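You operate a simulated robot arm through the tools that you are given. There is no shell and no other tool.

You run a simulated robot arm. Do the job below in one go: nothing can be reset, and whatever is moved stays where it is left.

JOB
Switch the television on, choose BOX, set the sound to 10 % and lay the remote on its glass foot.
Where things are to end (x, y in the base frame): remote within 0.06 m of [0.55, -0.27].

The check looks at the end state, three seconds after you hand in, the way a careful person would. Anything else that was tipped, shoved, dropped, spilled or broken makes it a failure.

ROBOT AND FRAMES
A 6-joint arm with a two-finger parallel gripper, fixed in place. Base frame: the origin is on the floor under the middle of its stand, x ahead of it, y to its left, z up; the work surface is at about z = 0.6. Readings come in m, degrees, newtons and seconds.
With the tool pointing down near the work surface it reaches from about 0.16 to 0.64 m from the base axis. Its first joint turns from -66.0 to 66.0 degrees. Payload 2.9 kg.
The TCP is the grasp point between the finger pads, 0.03 m short of the fingertips. In the tool frame z runs along the fingers and y along their closing line. The gripper opens to 0.11 m. The fingers are 0.02 m wide and 0.01 m thick; the gripper's body (0.048 by 0.112 m) begins 0.055 m behind the TCP.
Orientation is that of the tool frame in the base frame, as a unit quaternion [w, x, y, z]. With the fingers straight down and closing along the base's y, the tool's x points along the base's -x, its y along +y and its z along -z.

CONTROLS
- The arm moves only by the tool play_rows. Its argument "plan" is a list of rows, each an object of numbers (a shift or turn left out is 0, a gripper value left out holds the last): "dx", "dy", "dz": the shift along the tool's x, y, z in mm; "wx", "wy", "wz": the turn, a rotation vector about the tool's x, y, z in degrees. In form: [{"dx": .., "dy": .., "dz": .., "wx": .., "wy": .., "wz": ..}, ...]. A call has 1 to 20 rows; each row is the pose to reach, as a shift and turn from the pose commanded when the call began, along the tool's axes at that moment. "gripper" is the gripper command, from -1 (shut) to 1 (fully open), values between in proportion, set as the call begins (left out, the last holds). Each row takes 0.2 s and may step no farther than 0.05 m and 8.6 degrees from the row before; otherwise, or with a gripper value out of range, the whole call is refused. A pose out of reach is approached as far as the arm can. The call stops where the force on the tool passes 40 N (or 10 N more than at its start, if that is more) or the arm is blocked; 0.2 s more then pass. Each finger travels about 0.108 m/s and halts on what it meets, pressing with about 33 N; the grip force reading is that of the motor and also rises with nothing between the fingers. The clock runs only during rows and for 0.2 s after the last one: add rows that repeat a pose to give the fingers time. It gives the time, the measured TCP pose, the force on the tool (base axes), the opening and the grip force at its end, in the units of the frame above (readings bear some noise), with the torque about the TCP (base axes, N m) and any sound that the robot's microphone picked up, and new pictures: "pictures" is both (left out), scene, wrist or none.
- Cameras (640 x 400 px; columns grow to the right, rows downward): "scene" is fixed at [0.0597, 0.4326, 1.3812]; the picture's right is [-0.91, -0.41, 0.00], its down [-0.26, 0.58, -0.77] and it looks along [0.32, -0.70, -0.64] (base axes); focal length 356 px, centre (320, 200). "wrist" rides on the gripper at [0.072, 0.017, -0.103] in the tool frame; the picture's right is [-0.23, 0.97, 0.00], its down [-0.76, -0.18, -0.62] and it looks along [-0.61, -0.14, 0.78] (tool axes); focal length 222 px, centre (320, 200). There is no depth. A picture from a camera that has moved, and an enlarged one, comes with that camera's place and axes in the base frame and with its lens. The place of the scene camera against the robot may be out by one fixed shift of up to 0.018 m in any direction.
- inspect(camera, box): a new picture of the part [left, top, right, bottom] of that camera's present view, enlarged. It takes no simulated time.
- close_job(): hands the job in; it is judged then, once.

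Places have to be worked out from the pictures, the camera data and where the tool is seen. Open the gripper and draw the arm clear of the work before you hand the job in, unless the task says otherwise.

The tools are called after ">>>" by a JSON object that holds its "fn" and its "kwargs". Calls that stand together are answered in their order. play_rows: Moves the arm, as the interface text tells. Its arguments: {"type":"object","properties":{"plan":{"type":"array"},"gripper":{"type":"number"},"pictures":{"type":"string","enum":["both","scene","wrist","none"]}},"required":["plan"]} The other tools are called the same way: inspect (camera, box) takes an enlarged picture of a part of a camera's view; close_job () hands the job in.

At the start:

```text
t: 0.0
tool_pos: [0.38, -0.0478, 0.9284]
ee_rot: [0.0, 0.001, 1.0, 0.0]
wrist_force: [0.4, 0.0, -1.2]
wrist_torque: [0.03, -0.01, -0.03]
finger_gap: 0.11
grasp_force: 0.0
```

scene: 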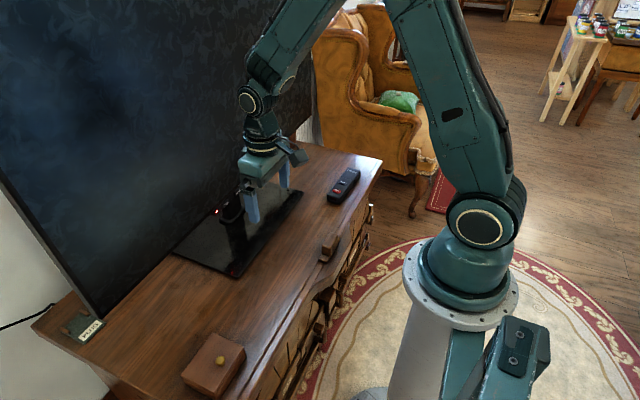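
wrist: 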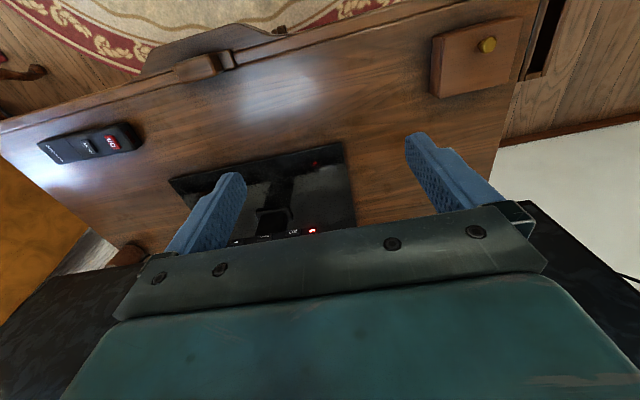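

I'll look closer at the remote, the television, and the box on the cabinet before moving anything.

>>> {"fn": "inspect", "kwargs": {"camera": "scene", "box": [300, 150, 400, 215]}}

>>> {"fn": "inspect", "kwargs": {"camera": "wrist", "box": [20, 100, 180, 200]}}

>>> {"fn": "inspect", "kwargs": {"camera": "wrist", "box": [160, 130, 370, 260]}}

>>> {"fn": "inspect", "kwargs": {"camera": "scene", "box": [160, 130, 320, 290]}}

>>> {"fn": "inspect", "kwargs": {"camera": "scene", "box": [20, 280, 270, 400]}}

```text
6.15 times, centred on (350, 182) of scene
camera zoom: at [0.0597, 0.4326, 1.3812], right [-0.91, -0.41, 0.0], down [-0.26, 0.58, -0.77], along [0.32, -0.7, -0.64], focal length 2193 px, centre (135, 308)
```

zoom: 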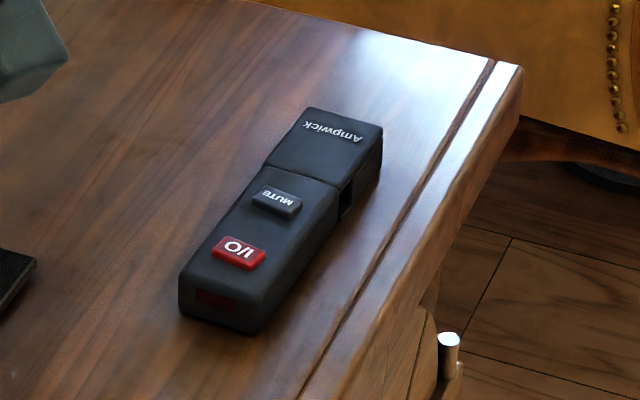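

```text
4.00 times, centred on (100, 150) of wrist
camera zoom: at [0.3075, -0.0315, 1.0329], right [0.23, 0.97, 0.0], down [0.76, -0.18, 0.62], along [0.61, -0.14, -0.78], focal length 888 px, centre (1200, 400)
```

zoom: 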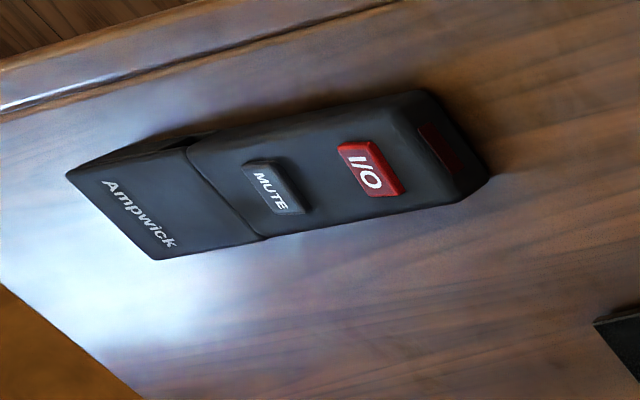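

```text
3.05 times, centred on (265, 195) of wrist
camera zoom: at [0.3075, -0.0315, 1.0329], right [0.23, 0.97, 0.0], down [0.76, -0.18, 0.62], along [0.61, -0.14, -0.78], focal length 677 px, centre (488, 215)
```

zoom: 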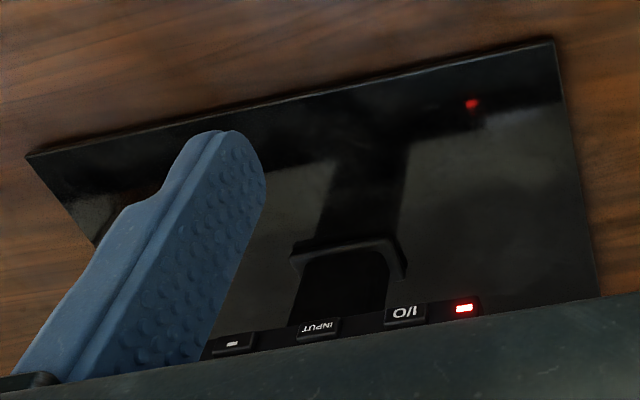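

```text
2.50 times, centred on (240, 210) of scene
camera zoom: at [0.0597, 0.4326, 1.3812], right [-0.91, -0.41, 0.0], down [-0.26, 0.58, -0.77], along [0.32, -0.7, -0.64], focal length 891 px, centre (520, 175)
```

zoom: 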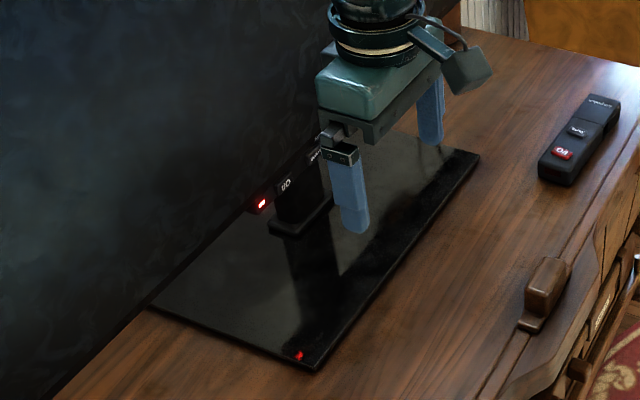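

```text
2.56 times, centred on (145, 340) of scene
camera zoom: at [0.0597, 0.4326, 1.3812], right [-0.91, -0.41, 0.0], down [-0.26, 0.58, -0.77], along [0.32, -0.7, -0.64], focal length 912 px, centre (768, -158)
```

zoom: 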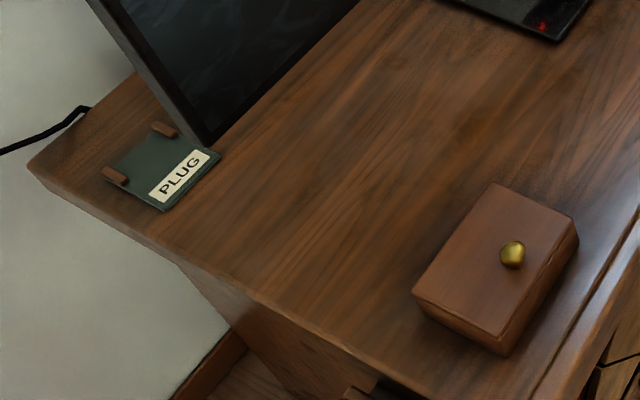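

The TV shows a red standby light with bezel keys (I/O, INPUT, −, …) around (0.626, −0.12…−0.25, 0.72). The remote lies near (0.39, −0.53). I'll tilt the tool forward, well clear of the TV, so the wrist camera faces the bezel keys.

>>> {"fn": "play_rows", "kwargs": {"plan": [{"dx": -5, "dy": -16, "dz": 18, "wy": -6.5}, {"dx": -10, "dy": -32, "dz": 36, "wy": -13}, {"dx": -15, "dy": -48, "dz": 54, "wy": -19.5}, {"dx": -20, "dy": -64, "dz": 72, "wy": -26}, {"dx": -25, "dy": -80, "dz": 90, "wy": -32.5}, {"dx": -30, "dy": -96, "dz": 108, "wy": -39}, {"dx": -30, "dy": -112, "dz": 128, "wy": -45}, {"dx": -30, "dy": -112, "dz": 128, "wy": -45}], "gripper": -1, "pictures": "both"}}

```text
t: 1.8
tool_pos: [0.4127, -0.1612, 0.801]
ee_rot: [0.384, 0.001, 0.923, -0.001]
wrist_force: [-0.4, 0.6, -0.5]
wrist_torque: [0.0, 0.01, -0.04]
finger_gap: 0.0
grasp_force: 32.9
camera wrist: at [0.2883, -0.144, 0.8236], right [0.16, 0.97, 0.16], down [0.1, -0.18, 0.98], along [0.98, -0.14, -0.12], focal length 222 px, centre (320, 200)
```

scene: 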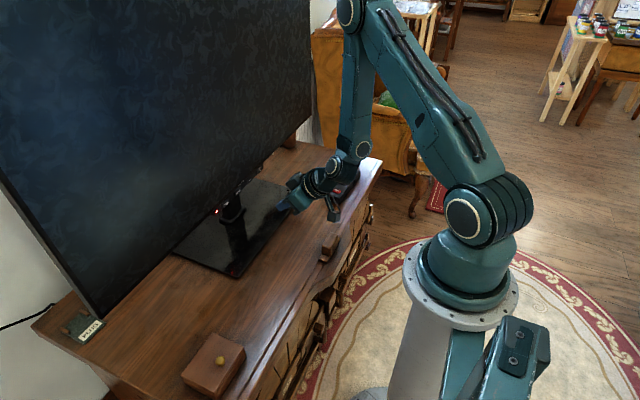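
wrist: 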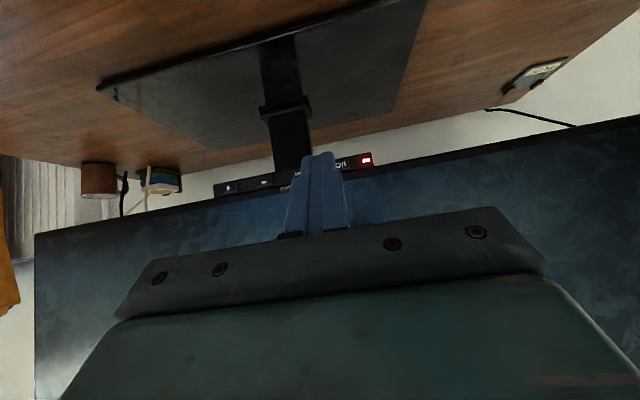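

The forward view works: the bezel strip shows four keys beside the LED. I'll zoom in on it.

>>> {"fn": "inspect", "kwargs": {"camera": "wrist", "box": [200, 135, 390, 210]}}

>>> {"fn": "inspect", "kwargs": {"camera": "wrist", "box": [60, 140, 220, 240]}}

>>> {"fn": "inspect", "kwargs": {"camera": "wrist", "box": [440, 50, 600, 150]}}

>>> {"fn": "inspect", "kwargs": {"camera": "scene", "box": [170, 150, 300, 280]}}

```text
3.37 times, centred on (295, 172) of wrist
camera zoom: at [0.2883, -0.144, 0.8236], right [0.16, 0.97, 0.16], down [0.1, -0.18, 0.98], along [0.98, -0.14, -0.12], focal length 748 px, centre (404, 293)
```

zoom: 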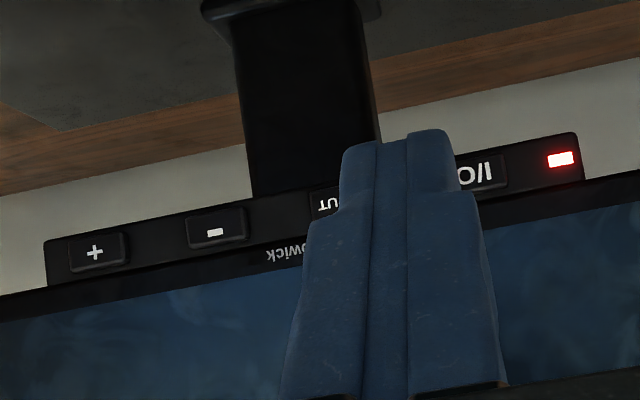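

```text
4.00 times, centred on (140, 190) of wrist
camera zoom: at [0.2883, -0.144, 0.8236], right [0.16, 0.97, 0.16], down [0.1, -0.18, 0.98], along [0.98, -0.14, -0.12], focal length 888 px, centre (1040, 240)
```

zoom: 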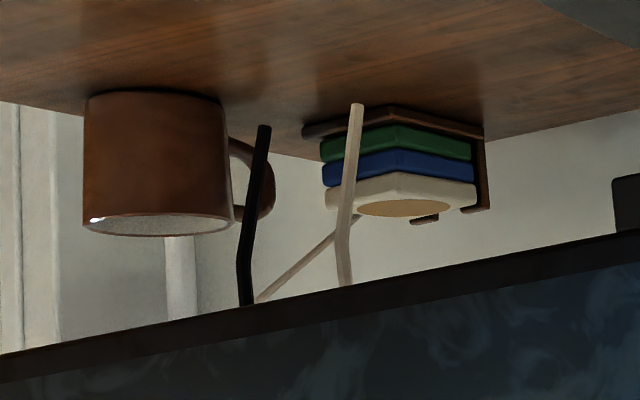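

```text
4.00 times, centred on (520, 100) of wrist
camera zoom: at [0.2883, -0.144, 0.8236], right [0.16, 0.97, 0.16], down [0.1, -0.18, 0.98], along [0.98, -0.14, -0.12], focal length 888 px, centre (-480, 600)
```

zoom: 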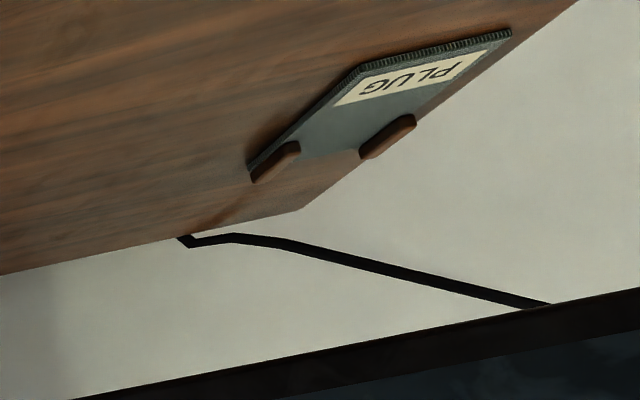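

```text
3.08 times, centred on (235, 215) of scene
camera zoom: at [0.0597, 0.4325, 1.3812], right [-0.91, -0.41, 0.0], down [-0.26, 0.58, -0.77], along [0.32, -0.7, -0.64], focal length 1097 px, centre (582, 154)
```

zoom: 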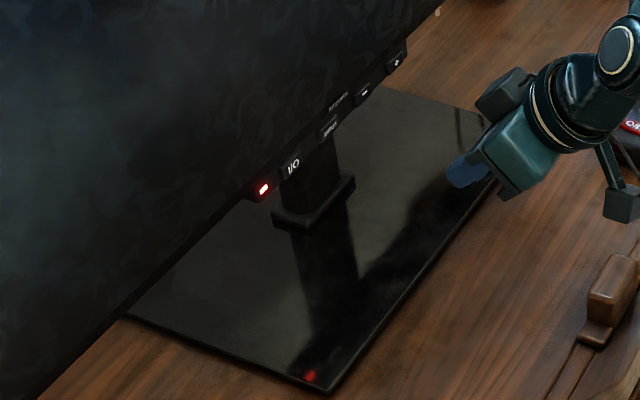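

The keys from left to right as seen facing the TV are I/O, INPUT, −, +. From two wrist views they sit on x≈0.60, z≈0.742, at y≈−0.149, −0.208, −0.267 and −0.326. I'll bring the closed fingertips to about 2 cm in front of I/O.

>>> {"fn": "play_rows", "kwargs": {"plan": [{"dx": -16, "dy": 3, "dz": 32}, {"dx": -32, "dy": 6, "dz": 64}, {"dx": -48, "dy": 9, "dz": 96}, {"dx": -64.6, "dy": 11, "dz": 128.9}, {"dx": -64.6, "dy": 11, "dz": 128.9}], "gripper": -1, "pictures": "both"}}

```text
t: 3.0
tool_pos: [0.5466, -0.1484, 0.7566]
ee_rot: [0.383, 0.001, 0.924, 0.001]
wrist_force: [-0.7, 0.1, 0.2]
wrist_torque: [-0.01, 0.0, 0.01]
finger_gap: 0.0001
grasp_force: 32.5
camera wrist: at [0.423, -0.132, 0.7794], right [0.16, 0.97, 0.16], down [0.1, -0.18, 0.98], along [0.98, -0.14, -0.12], focal length 222 px, centre (320, 200)
```

scene: 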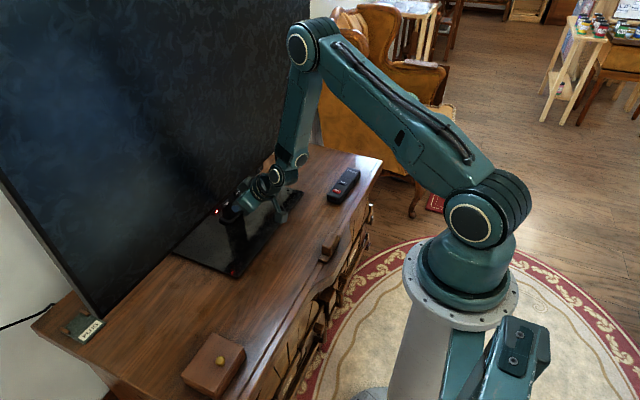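
wrist: 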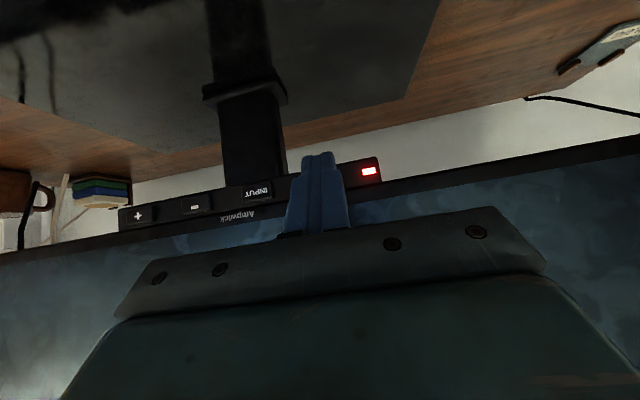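

>>> {"fn": "inspect", "kwargs": {"camera": "wrist", "box": [110, 130, 400, 250]}}

>>> {"fn": "inspect", "kwargs": {"camera": "scene", "box": [200, 170, 290, 235]}}

```text
2.21 times, centred on (255, 190) of wrist
camera zoom: at [0.423, -0.132, 0.7794], right [0.16, 0.97, 0.16], down [0.1, -0.18, 0.98], along [0.98, -0.14, -0.12], focal length 490 px, centre (463, 222)
```

zoom: 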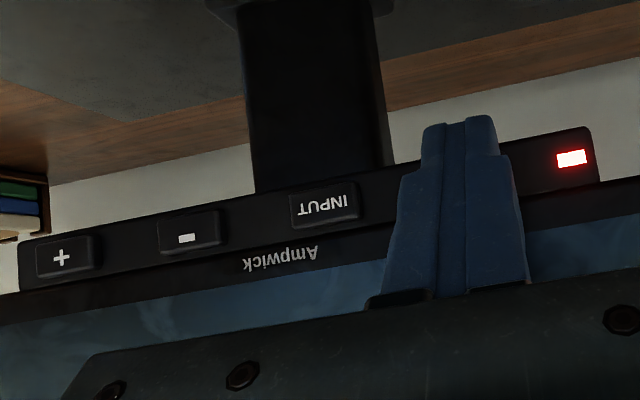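

```text
6.15 times, centred on (245, 202) of scene
camera zoom: at [0.0597, 0.4326, 1.3812], right [-0.91, -0.41, 0.0], down [-0.26, 0.58, -0.77], along [0.32, -0.7, -0.64], focal length 2193 px, centre (782, 185)
```

zoom: 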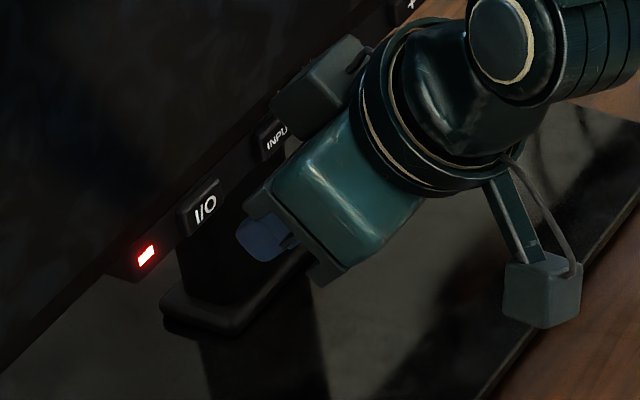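

Fingertips are lined up with I/O (y −0.148, contact edge z ≈0.742), about 25 mm short of it. I'll creep forward 21 mm and check the force.

>>> {"fn": "play_rows", "kwargs": {"plan": [{"dx": -5.6, "dz": 5.7}, {"dx": -9.9, "dz": 9.9}, {"dx": -12.7, "dz": 12.8}, {"dx": -14.8, "dz": 14.9}], "gripper": -1, "pictures": "wrist"}}

```text
t: 4.0
tool_pos: [0.5669, -0.1467, 0.7579]
ee_rot: [0.384, 0.0, 0.923, 0.001]
wrist_force: [0.6, -0.1, 0.6]
wrist_torque: [0.0, -0.03, 0.01]
finger_gap: 0.0003
grasp_force: 33.4
camera wrist: at [0.4436, -0.1318, 0.7789], right [0.16, 0.97, 0.16], down [0.1, -0.18, 0.98], along [0.98, -0.14, -0.12], focal length 222 px, centre (320, 200)
```

wrist: 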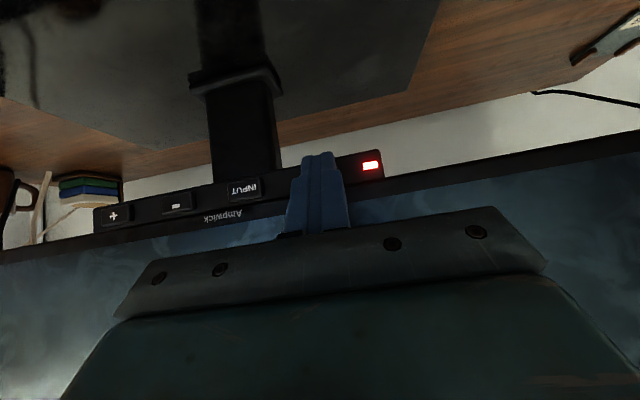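

No contact yet; the contact edge is near x≈0.596. I'll advance 3 mm more in small steps.

>>> {"fn": "play_rows", "kwargs": {"plan": [{"dx": -0.7, "dz": 0.7}, {"dx": -1.4, "dz": 1.4}, {"dx": -2.1, "dz": 2.1}], "gripper": -1, "pictures": "none"}}

```text
t: 4.8
tool_pos: [0.5697, -0.1486, 0.7555]
ee_rot: [0.383, 0.0, 0.924, 0.001]
wrist_force: [-1.0, 0.0, -0.2]
wrist_torque: [0.01, 0.03, 0.04]
finger_gap: 0.0001
grasp_force: 33.0
```

>>> {"fn": "play_rows", "kwargs": {"plan": [{"dx": -0.7, "dz": 0.7}, {"dx": -1.4, "dz": 1.4}], "gripper": -1, "pictures": "none"}}

```text
t: 5.4
tool_pos: [0.572, -0.1471, 0.7541]
ee_rot: [0.382, 0.001, 0.924, 0.0]
wrist_force: [-1.8, 0.0, -0.4]
wrist_torque: [0.01, -0.01, 0.02]
finger_gap: 0.0
grasp_force: 32.8
heard: click
```

A click with about 1.8 N: the key was pressed. I'll back off and look at the screen.

>>> {"fn": "play_rows", "kwargs": {"plan": [{"dx": 3.5, "dz": -3.5}, {"dx": 10.5, "dz": -10.6}, {"dx": 10.5, "dz": -10.6}], "gripper": -1, "pictures": "both"}}

```text
t: 6.2
tool_pos: [0.5566, -0.1475, 0.7551]
ee_rot: [0.383, 0.001, 0.924, 0.0]
wrist_force: [0.1, -0.4, -1.1]
wrist_torque: [0.0, 0.0, 0.02]
finger_gap: 0.0001
grasp_force: 32.5
camera wrist: at [0.4329, -0.1325, 0.7782], right [0.16, 0.97, 0.16], down [0.1, -0.18, 0.98], along [0.98, -0.14, -0.12], focal length 222 px, centre (320, 200)
```

scene: 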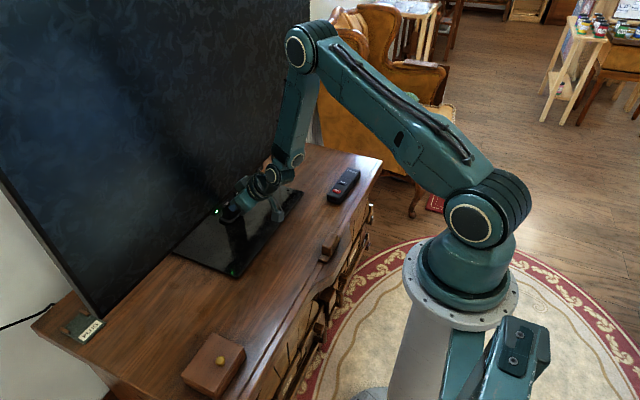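
wrist: 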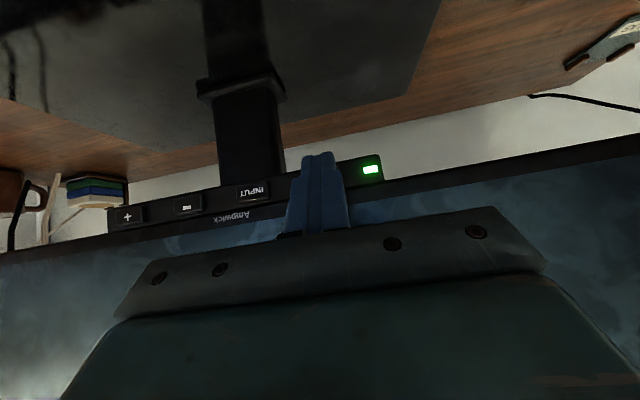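

The LED has turned green, so the TV is on, but the screen is still dark. I'll wait a moment and look again.

>>> {"fn": "play_rows", "kwargs": {"plan": [{"dx": 7, "dz": -7}, {"dx": 7, "dz": -7}, {"dx": 7, "dz": -7}, {"dx": 7, "dz": -7}, {"dx": 7, "dz": -7}, {"dx": 7, "dz": -7}, {"dx": 7, "dz": -7}, {"dx": 7, "dz": -7}, {"dx": 7, "dz": -7}, {"dx": 7, "dz": -7}], "gripper": -1, "pictures": "both"}}

>>> {"fn": "inspect", "kwargs": {"camera": "scene", "box": [0, 0, 320, 320]}}

```text
t: 8.4
tool_pos: [0.5472, -0.1481, 0.7545]
ee_rot: [0.382, 0.001, 0.924, 0.0]
wrist_force: [-0.8, 0.7, 0.2]
wrist_torque: [0.01, -0.01, 0.0]
finger_gap: 0.0002
grasp_force: 33.5
camera wrist: at [0.4234, -0.1325, 0.7782], right [0.16, 0.97, 0.16], down [0.1, -0.18, 0.98], along [0.98, -0.14, -0.12], focal length 222 px, centre (320, 200)
```

scene: 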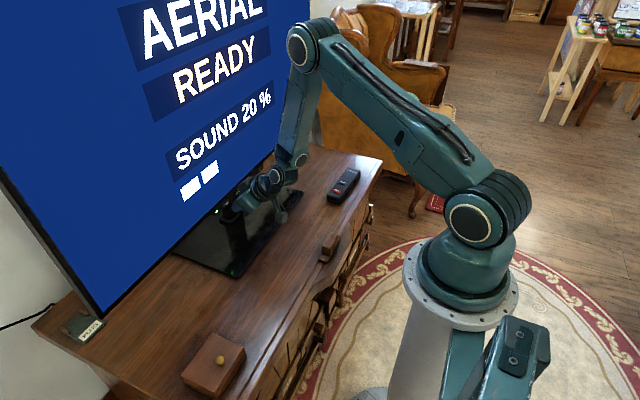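
wrist: 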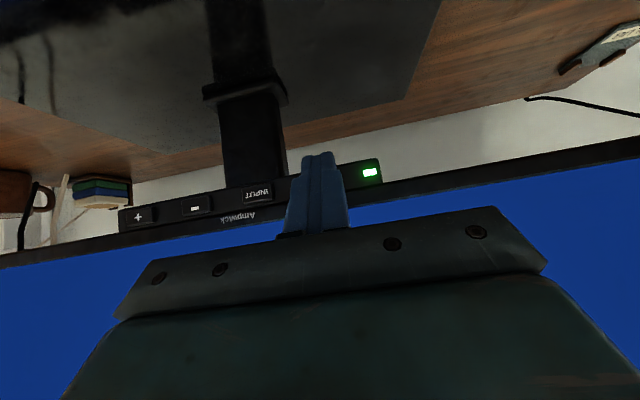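

```text
1.25 times, centred on (160, 160) of scene
camera zoom: at [0.0597, 0.4326, 1.3812], right [-0.91, -0.41, 0.0], down [-0.26, 0.58, -0.77], along [0.32, -0.7, -0.64], focal length 446 px, centre (520, 250)
```

zoom: 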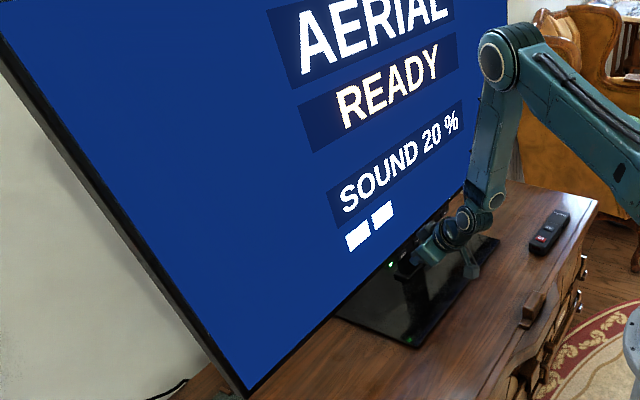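

The screen now reads AERIAL / READY / SOUND 20 % with two bars, so one "−" press should make 10 %. First I'll press INPUT (y≈−0.209) once, to the same depth that clicked before, and back off.

>>> {"fn": "play_rows", "kwargs": {"plan": [{"dy": -30}, {"dy": -60}, {"dy": -60}, {"dx": -7, "dy": -60, "dz": 7}, {"dx": -14, "dy": -60, "dz": 14}, {"dx": -16, "dy": -60, "dz": 16.1}, {"dx": -17.5, "dy": -60, "dz": 17.6}, {"dx": -14, "dy": -60, "dz": 14}, {"dx": -5, "dy": -60, "dz": 5}, {"dx": 0, "dy": -60, "dz": 0}, {"dx": 0, "dy": -60, "dz": 0}, {"dx": 0, "dy": -60, "dz": 0}], "gripper": -1, "pictures": "both"}}

```text
t: 11.0
tool_pos: [0.5466, -0.2089, 0.7558]
ee_rot: [0.383, 0.0, 0.924, 0.001]
wrist_force: [-1.4, 0.5, -0.7]
wrist_torque: [0.0, 0.03, -0.03]
finger_gap: 0.0
grasp_force: 33.0
heard: click
camera wrist: at [0.4229, -0.1921, 0.7779], right [0.16, 0.97, 0.16], down [0.1, -0.18, 0.98], along [0.98, -0.14, -0.12], focal length 222 px, centre (320, 200)
```

scene: 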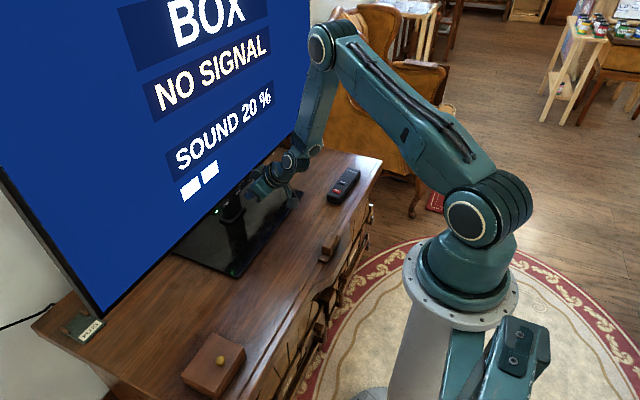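
wrist: 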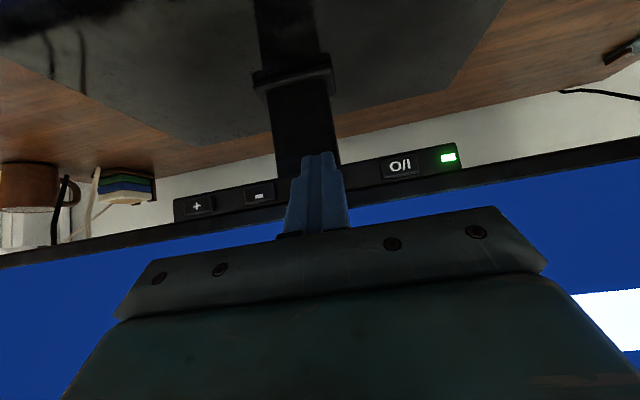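

INPUT moved to BOX (screen: BOX / NO SIGNAL / SOUND 20 %). Next I'll press "−" (y≈−0.268) once in the same way.

>>> {"fn": "play_rows", "kwargs": {"plan": [{"dy": -30}, {"dy": -59.5}, {"dy": -59.5}, {"dx": -7, "dy": -59.5, "dz": 7}, {"dx": -14, "dy": -59.5, "dz": 14}, {"dx": -16, "dy": -59.5, "dz": 16.1}, {"dx": -17.5, "dy": -59.5, "dz": 17.6}, {"dx": -14, "dy": -59.5, "dz": 14}, {"dx": -5, "dy": -59.5, "dz": 5}, {"dx": 0, "dy": -59.5, "dz": 0}, {"dx": 0, "dy": -59.5, "dz": 0}, {"dx": 0, "dy": -59.5, "dz": 0}], "gripper": -1, "pictures": "both"}}

```text
t: 13.6
tool_pos: [0.547, -0.2668, 0.7543]
ee_rot: [0.382, 0.0, 0.924, 0.0]
wrist_force: [-0.6, -0.1, -0.4]
wrist_torque: [0.01, -0.03, -0.03]
finger_gap: 0.0
grasp_force: 32.9
heard: click
camera wrist: at [0.4232, -0.2518, 0.7778], right [0.16, 0.97, 0.16], down [0.1, -0.18, 0.98], along [0.98, -0.14, -0.12], focal length 222 px, centre (320, 200)
```

scene: 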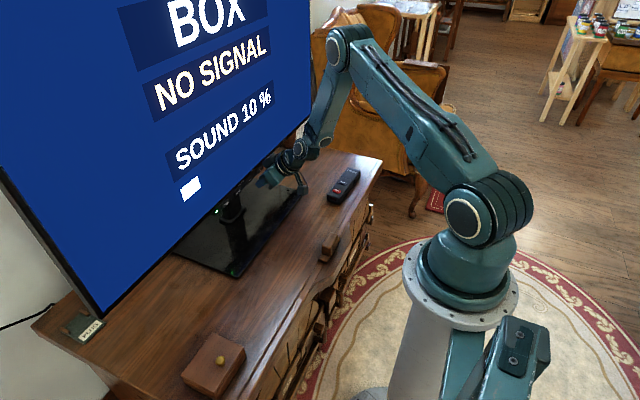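
wrist: 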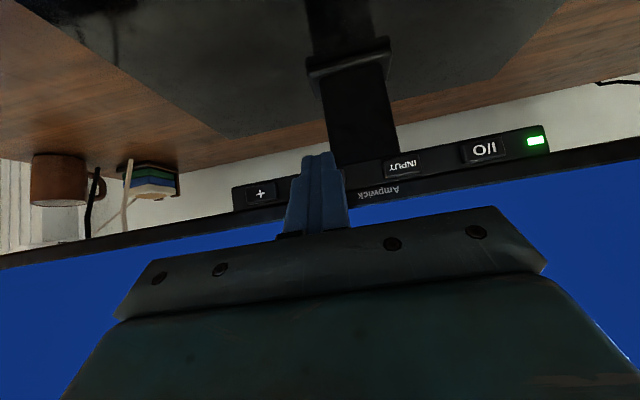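

Now BOX is chosen and the sound is at 10 %. I'll retreat from the TV (back and up, fingers to vertical) before heading for the remote.

>>> {"fn": "play_rows", "kwargs": {"plan": [{"dx": 14, "dz": -14.2}, {"dx": 17, "dz": -50, "wy": 6}, {"dx": 20, "dz": -86, "wy": 13.5}, {"dx": 20.5, "dz": -122, "wy": 21.5}, {"dx": 20.5, "dz": -157, "wy": 29.5}, {"dx": 20.5, "dz": -191, "wy": 37.5}, {"dx": 20.5, "dz": -191, "wy": 45}, {"dx": 20.5, "dz": -191, "wy": 45}], "gripper": -1, "pictures": "none"}}

```text
t: 15.4
tool_pos: [0.3971, -0.2664, 0.8734]
ee_rot: [-0.001, 0.001, 1.0, 0.002]
wrist_force: [0.0, 0.0, -0.5]
wrist_torque: [0.0, -0.01, 0.03]
finger_gap: 0.0
grasp_force: 33.1
```

The tool is pointing down at (0.397, −0.267, 0.873). I'll yaw it by −90° so the fingers will close along x, and move toward the remote to view it from above.

>>> {"fn": "play_rows", "kwargs": {"plan": [{"dx": 0, "dy": -14, "dz": 2, "wz": 8.2}, {"dx": 1, "dy": -28, "dz": 4, "wz": 16.4}, {"dx": 2, "dy": -42, "dz": 6, "wz": 24.6}, {"dx": 3, "dy": -56, "dz": 8, "wz": 32.8}, {"dx": 4, "dy": -70, "dz": 10, "wz": 41}, {"dx": 5, "dy": -84, "dz": 12, "wz": 49.2}, {"dx": 6, "dy": -98, "dz": 14, "wz": 57.4}, {"dx": 7, "dy": -112, "dz": 16, "wz": 65.6}, {"dx": 7, "dy": -126, "dz": 18, "wz": 73.8}, {"dx": 7, "dy": -140, "dz": 20, "wz": 82}, {"dx": 7, "dy": -150, "dz": 20, "wz": 90}, {"dx": 7, "dy": -150, "dz": 20, "wz": 90}], "gripper": -1, "pictures": "both"}}

```text
t: 18.0
tool_pos: [0.3917, -0.4174, 0.8551]
ee_rot: [0.0, 0.708, 0.706, 0.0]
wrist_force: [-0.1, 0.4, 0.3]
wrist_torque: [0.04, -0.01, -0.05]
finger_gap: 0.0
grasp_force: 33.1
camera wrist: at [0.4084, -0.3466, 0.9598], right [0.97, -0.23, 0.0], down [-0.18, -0.76, 0.62], along [-0.14, -0.61, -0.78], focal length 222 px, centre (320, 200)
```

scene: 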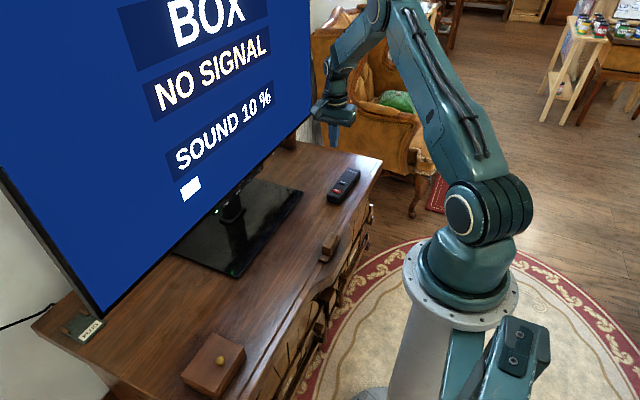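
wrist: 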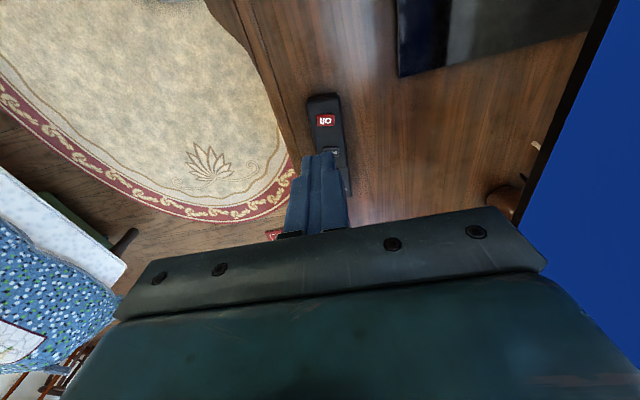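

I'll open the gripper so the remote shows between the fingers, then zoom in.

>>> {"fn": "play_rows", "kwargs": {"plan": [{"dz": 0}, {"dz": 0}, {"dz": 0}, {"dz": 0}], "gripper": 1, "pictures": "wrist"}}

>>> {"fn": "inspect", "kwargs": {"camera": "wrist", "box": [260, 80, 400, 210]}}

>>> {"fn": "inspect", "kwargs": {"camera": "wrist", "box": [360, 0, 640, 130]}}

```text
t: 19.0
tool_pos: [0.3913, -0.4172, 0.8552]
ee_rot: [-0.001, 0.707, 0.707, 0.001]
wrist_force: [-0.6, -0.1, 0.2]
wrist_torque: [-0.01, -0.03, 0.01]
finger_gap: 0.1103
grasp_force: 0.0
camera wrist: at [0.4083, -0.3463, 0.9599], right [0.97, -0.23, 0.0], down [-0.18, -0.76, 0.62], along [-0.14, -0.61, -0.78], focal length 222 px, centre (320, 200)
```

wrist: 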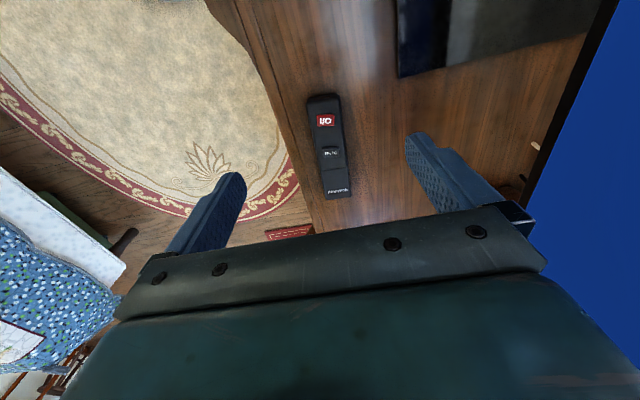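

```text
3.08 times, centred on (330, 145) of wrist
camera zoom: at [0.4083, -0.3463, 0.9599], right [0.97, -0.23, 0.0], down [-0.18, -0.76, 0.62], along [-0.14, -0.61, -0.78], focal length 684 px, centre (289, 369)
```

zoom: 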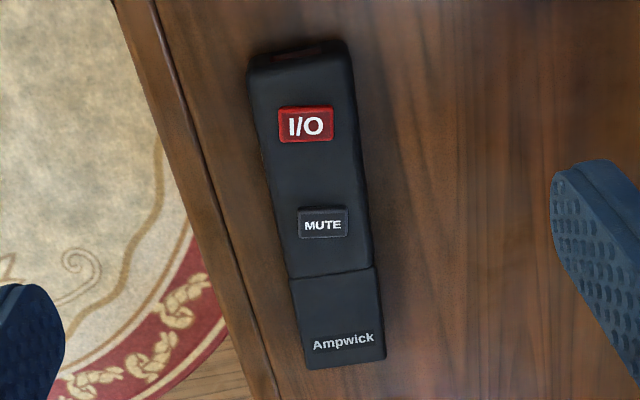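

```text
2.29 times, centred on (500, 65) of wrist
camera zoom: at [0.4083, -0.3463, 0.9599], right [0.97, -0.23, 0.0], down [-0.18, -0.76, 0.62], along [-0.14, -0.61, -0.78], focal length 508 px, centre (-91, 509)
```

zoom: 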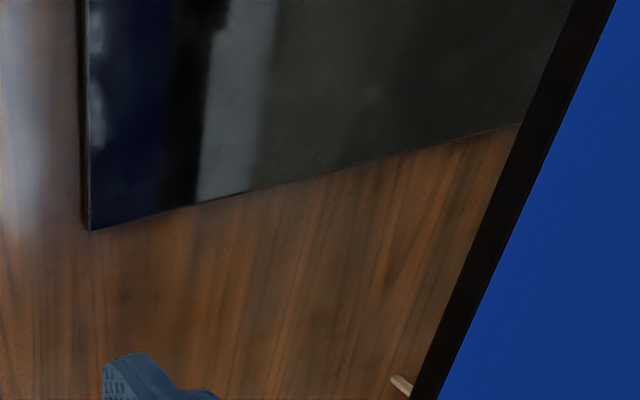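

Remote: about 0.177 × 0.047 m, from (0.395, −0.430) to (0.385, −0.607), turned ~3.4° from the y axis, top at z≈0.625. I'll grasp it from the sides at y≈−0.49, between the keys and inside vertical reach. First I'll go to 0.70 m height with the gripper partly open.

>>> {"fn": "play_rows", "kwargs": {"plan": [{"dx": -15, "dz": 31, "wz": 0.7}, {"dx": -30, "dz": 62, "wz": 1.4}, {"dx": -45, "dz": 93, "wz": 2.1}, {"dx": -60, "dz": 124, "wz": 2.8}, {"dx": -73, "dy": 0.5, "dz": 152, "wz": 3.4}, {"dx": -73, "dy": 0.5, "dz": 152, "wz": 3.4}], "gripper": 0.45, "pictures": "both"}}

>>> {"fn": "inspect", "kwargs": {"camera": "wrist", "box": [200, 20, 440, 220]}}

>>> {"fn": "inspect", "kwargs": {"camera": "scene", "box": [290, 110, 410, 230]}}

```text
t: 20.4
tool_pos: [0.3912, -0.4919, 0.7024]
ee_rot: [-0.001, 0.729, 0.685, 0.0]
wrist_force: [-1.0, 0.6, -0.7]
wrist_torque: [-0.01, 0.01, -0.04]
finger_gap: 0.0799
grasp_force: 0.1
camera wrist: at [0.4124, -0.4215, 0.8069], right [0.96, -0.29, 0.0], down [-0.22, -0.75, 0.62], along [-0.18, -0.6, -0.78], focal length 222 px, centre (320, 200)
```

scene: 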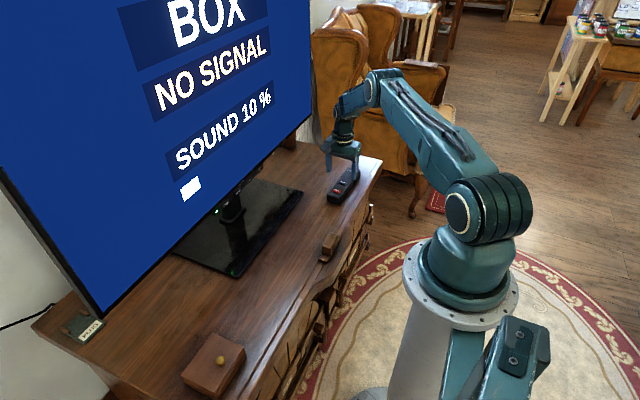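
wrist: 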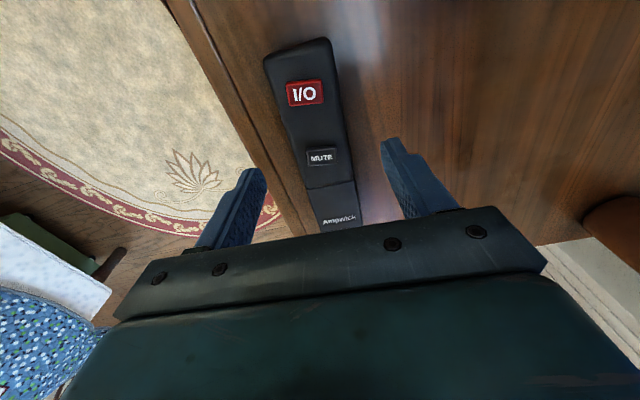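

```text
2.00 times, centred on (320, 120) of wrist
camera zoom: at [0.4124, -0.4215, 0.8069], right [0.96, -0.29, 0.0], down [-0.22, -0.75, 0.62], along [-0.18, -0.6, -0.78], focal length 444 px, centre (320, 360)
```

zoom: 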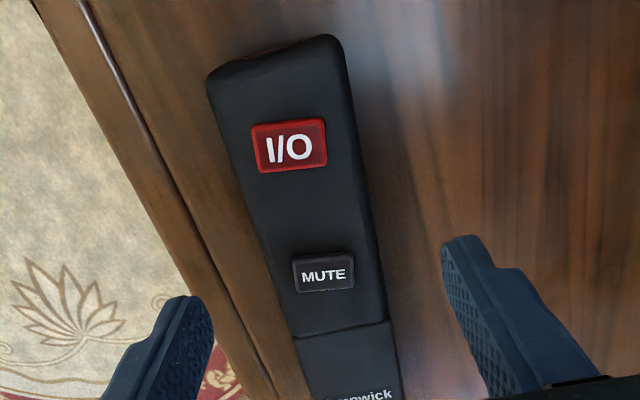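

```text
3.33 times, centred on (350, 170) of scene
camera zoom: at [0.0597, 0.4325, 1.3812], right [-0.91, -0.41, 0.0], down [-0.26, 0.58, -0.77], along [0.32, -0.7, -0.64], focal length 1188 px, centre (220, 300)
```

zoom: 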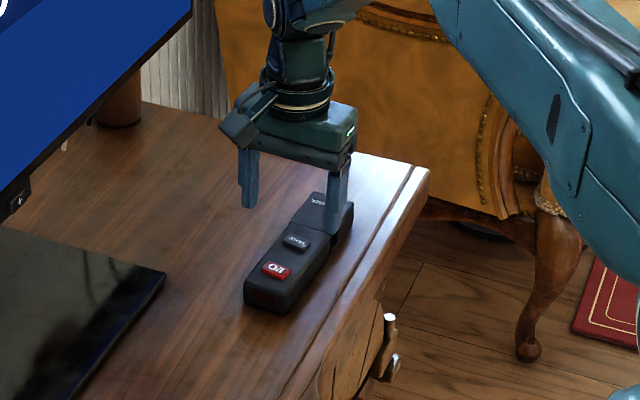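

The fingers straddle the remote symmetrically (centre x≈0.391, yaw matches). I'll descend to TCP z≈0.645, then check.

>>> {"fn": "play_rows", "kwargs": {"plan": [{"dz": 20}, {"dz": 38}, {"dz": 50}, {"dz": 57}, {"dz": 57}], "gripper": 0.45, "pictures": "both"}}

>>> {"fn": "inspect", "kwargs": {"camera": "wrist", "box": [180, 40, 460, 240]}}

>>> {"fn": "inspect", "kwargs": {"camera": "scene", "box": [300, 130, 400, 220]}}

```text
t: 21.6
tool_pos: [0.3902, -0.4914, 0.6466]
ee_rot: [0.0, 0.728, 0.685, 0.0]
wrist_force: [-0.2, 0.7, -0.5]
wrist_torque: [0.03, -0.01, -0.03]
finger_gap: 0.0796
grasp_force: 0.0
camera wrist: at [0.4125, -0.4209, 0.7498], right [0.96, -0.29, 0.0], down [-0.22, -0.75, 0.62], along [-0.18, -0.6, -0.78], focal length 222 px, centre (320, 200)
```

scene: 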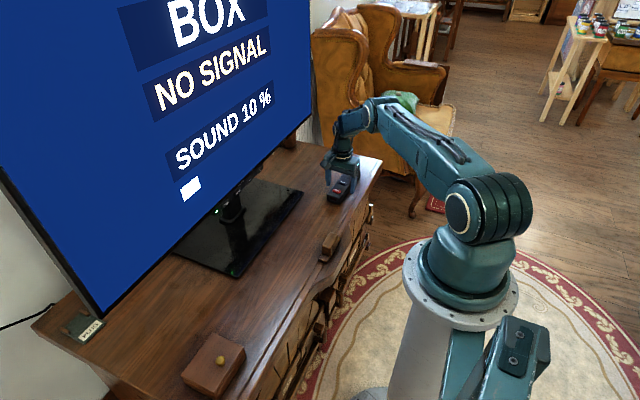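
wrist: 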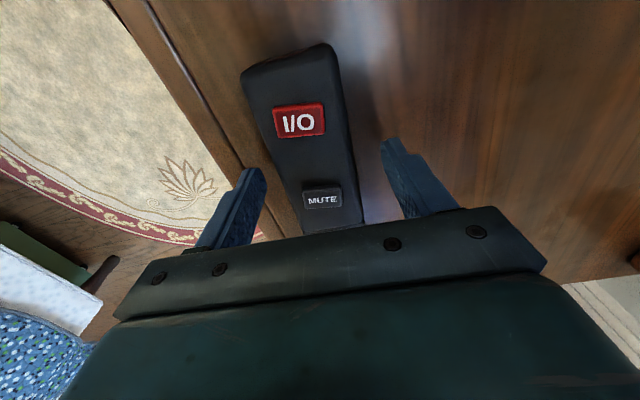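

```text
2.00 times, centred on (320, 140) of wrist
camera zoom: at [0.4125, -0.4209, 0.7498], right [0.96, -0.29, 0.0], down [-0.22, -0.75, 0.62], along [-0.18, -0.6, -0.78], focal length 444 px, centre (320, 320)
```

zoom: 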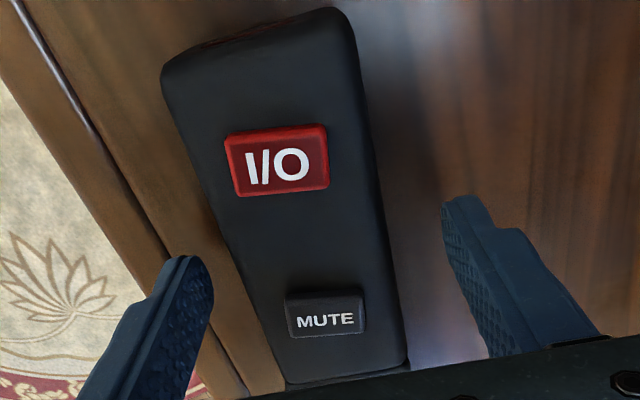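

```text
4.44 times, centred on (350, 175) of scene
camera zoom: at [0.0597, 0.4326, 1.3812], right [-0.91, -0.41, 0.0], down [-0.26, 0.58, -0.77], along [0.32, -0.7, -0.64], focal length 1584 px, centre (187, 311)
```

zoom: 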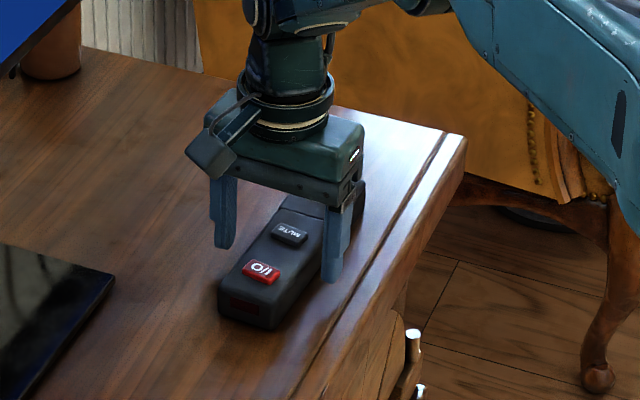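

Tips are near z≈0.617 and the remote's top is near 0.625. I'll go down 11 mm more, watching the force, then close on the sides.

>>> {"fn": "play_rows", "kwargs": {"plan": [{"dz": 4}, {"dz": 8}, {"dz": 11}, {"dz": 11}], "gripper": 0.45, "pictures": "none"}}

```text
t: 22.6
tool_pos: [0.391, -0.491, 0.6348]
ee_rot: [0.0, 0.728, 0.686, 0.0]
wrist_force: [-0.5, 0.2, 0.4]
wrist_torque: [-0.02, -0.03, -0.03]
finger_gap: 0.0796
grasp_force: 0.0
```

>>> {"fn": "play_rows", "kwargs": {"plan": [{"dz": 0}, {"dz": 0}, {"dz": 0}, {"dz": 0}], "gripper": -1, "pictures": "both"}}

>>> {"fn": "inspect", "kwargs": {"camera": "wrist", "box": [180, 40, 460, 240]}}

```text
t: 23.6
tool_pos: [0.3913, -0.492, 0.6344]
ee_rot: [-0.001, 0.728, 0.686, 0.001]
wrist_force: [-1.1, -0.4, 0.3]
wrist_torque: [-0.02, 0.02, -0.03]
finger_gap: 0.0495
grasp_force: 32.5
camera wrist: at [0.4125, -0.4208, 0.7398], right [0.96, -0.29, 0.0], down [-0.22, -0.75, 0.62], along [-0.18, -0.6, -0.78], focal length 222 px, centre (320, 200)
```

scene: 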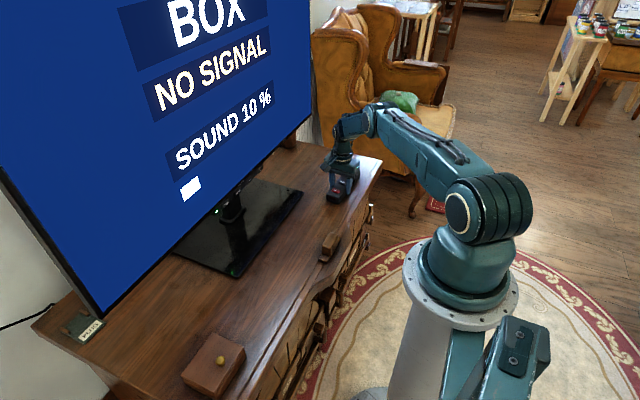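
wrist: 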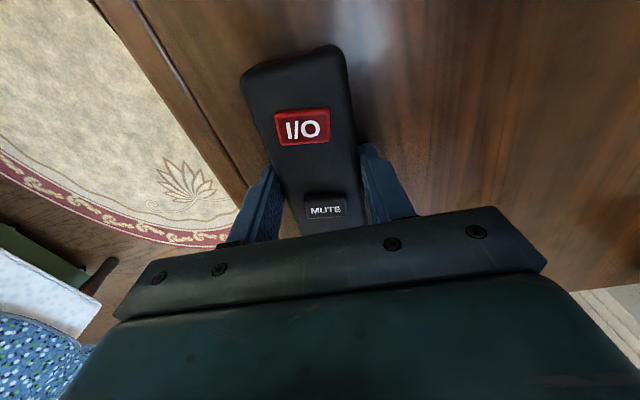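

```text
2.00 times, centred on (320, 140) of wrist
camera zoom: at [0.4125, -0.4208, 0.7398], right [0.96, -0.29, 0.0], down [-0.22, -0.75, 0.62], along [-0.18, -0.6, -0.78], focal length 444 px, centre (320, 320)
```

zoom: 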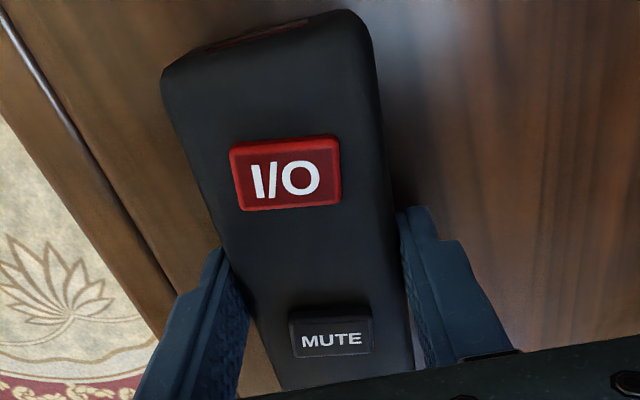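

Grip is firm at a 49.5 mm gap on the remote's body, and no key has been touched. I'll lift slowly and check that it stays level.

>>> {"fn": "play_rows", "kwargs": {"plan": [{"dz": -5}, {"dz": -15}, {"dz": -30}, {"dz": -50}, {"dz": -70}, {"dz": -70}], "gripper": -1, "pictures": "both"}}

>>> {"fn": "inspect", "kwargs": {"camera": "wrist", "box": [180, 40, 460, 240]}}

>>> {"fn": "inspect", "kwargs": {"camera": "scene", "box": [300, 110, 400, 210]}}

```text
t: 25.0
tool_pos: [0.391, -0.4923, 0.7055]
ee_rot: [-0.001, 0.729, 0.685, 0.0]
wrist_force: [0.2, -0.5, -1.1]
wrist_torque: [0.05, -0.05, 0.02]
finger_gap: 0.0497
grasp_force: 33.1
camera wrist: at [0.4124, -0.4218, 0.8099], right [0.96, -0.29, 0.0], down [-0.22, -0.75, 0.62], along [-0.18, -0.6, -0.78], focal length 222 px, centre (320, 200)
```

scene: 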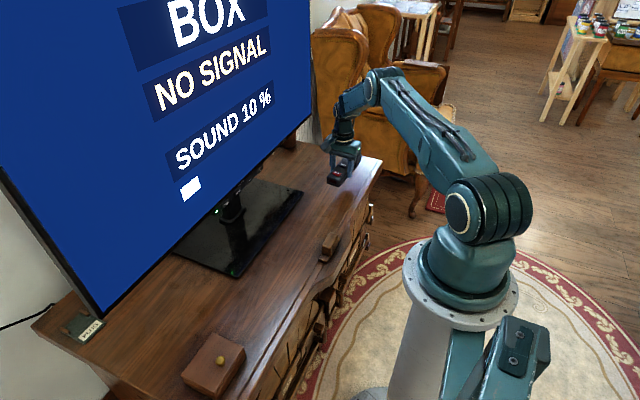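
wrist: 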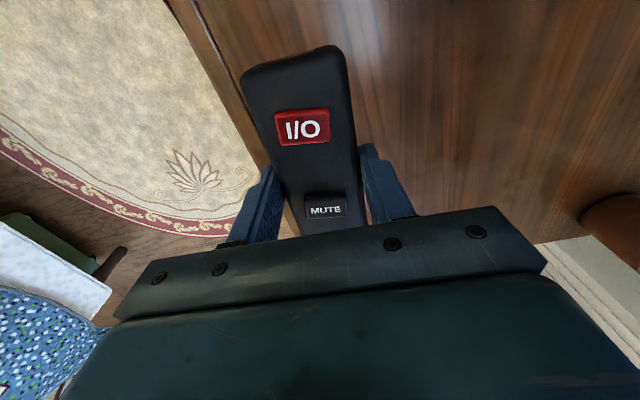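

```text
2.00 times, centred on (320, 140) of wrist
camera zoom: at [0.4124, -0.4218, 0.8099], right [0.96, -0.29, 0.0], down [-0.22, -0.75, 0.62], along [-0.18, -0.6, -0.78], focal length 444 px, centre (320, 320)
```

zoom: 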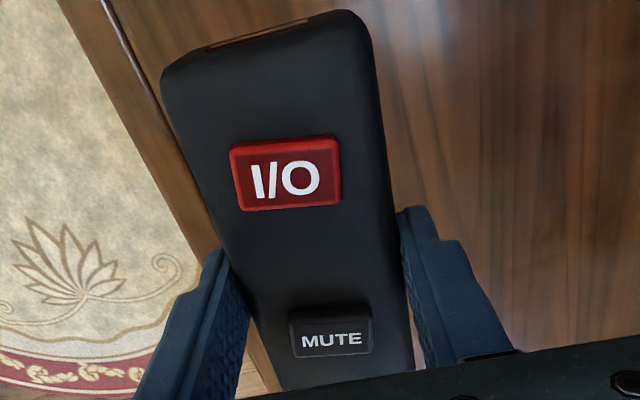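

```text
4.00 times, centred on (350, 160) of scene
camera zoom: at [0.0597, 0.4325, 1.3812], right [-0.91, -0.41, 0.0], down [-0.26, 0.58, -0.77], along [0.32, -0.7, -0.64], focal length 1426 px, centre (200, 360)
```

zoom: 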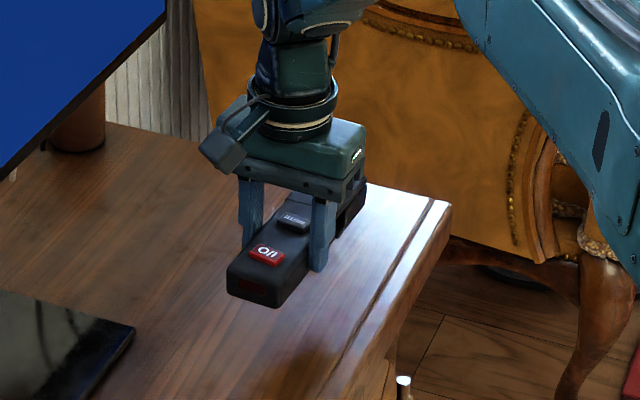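

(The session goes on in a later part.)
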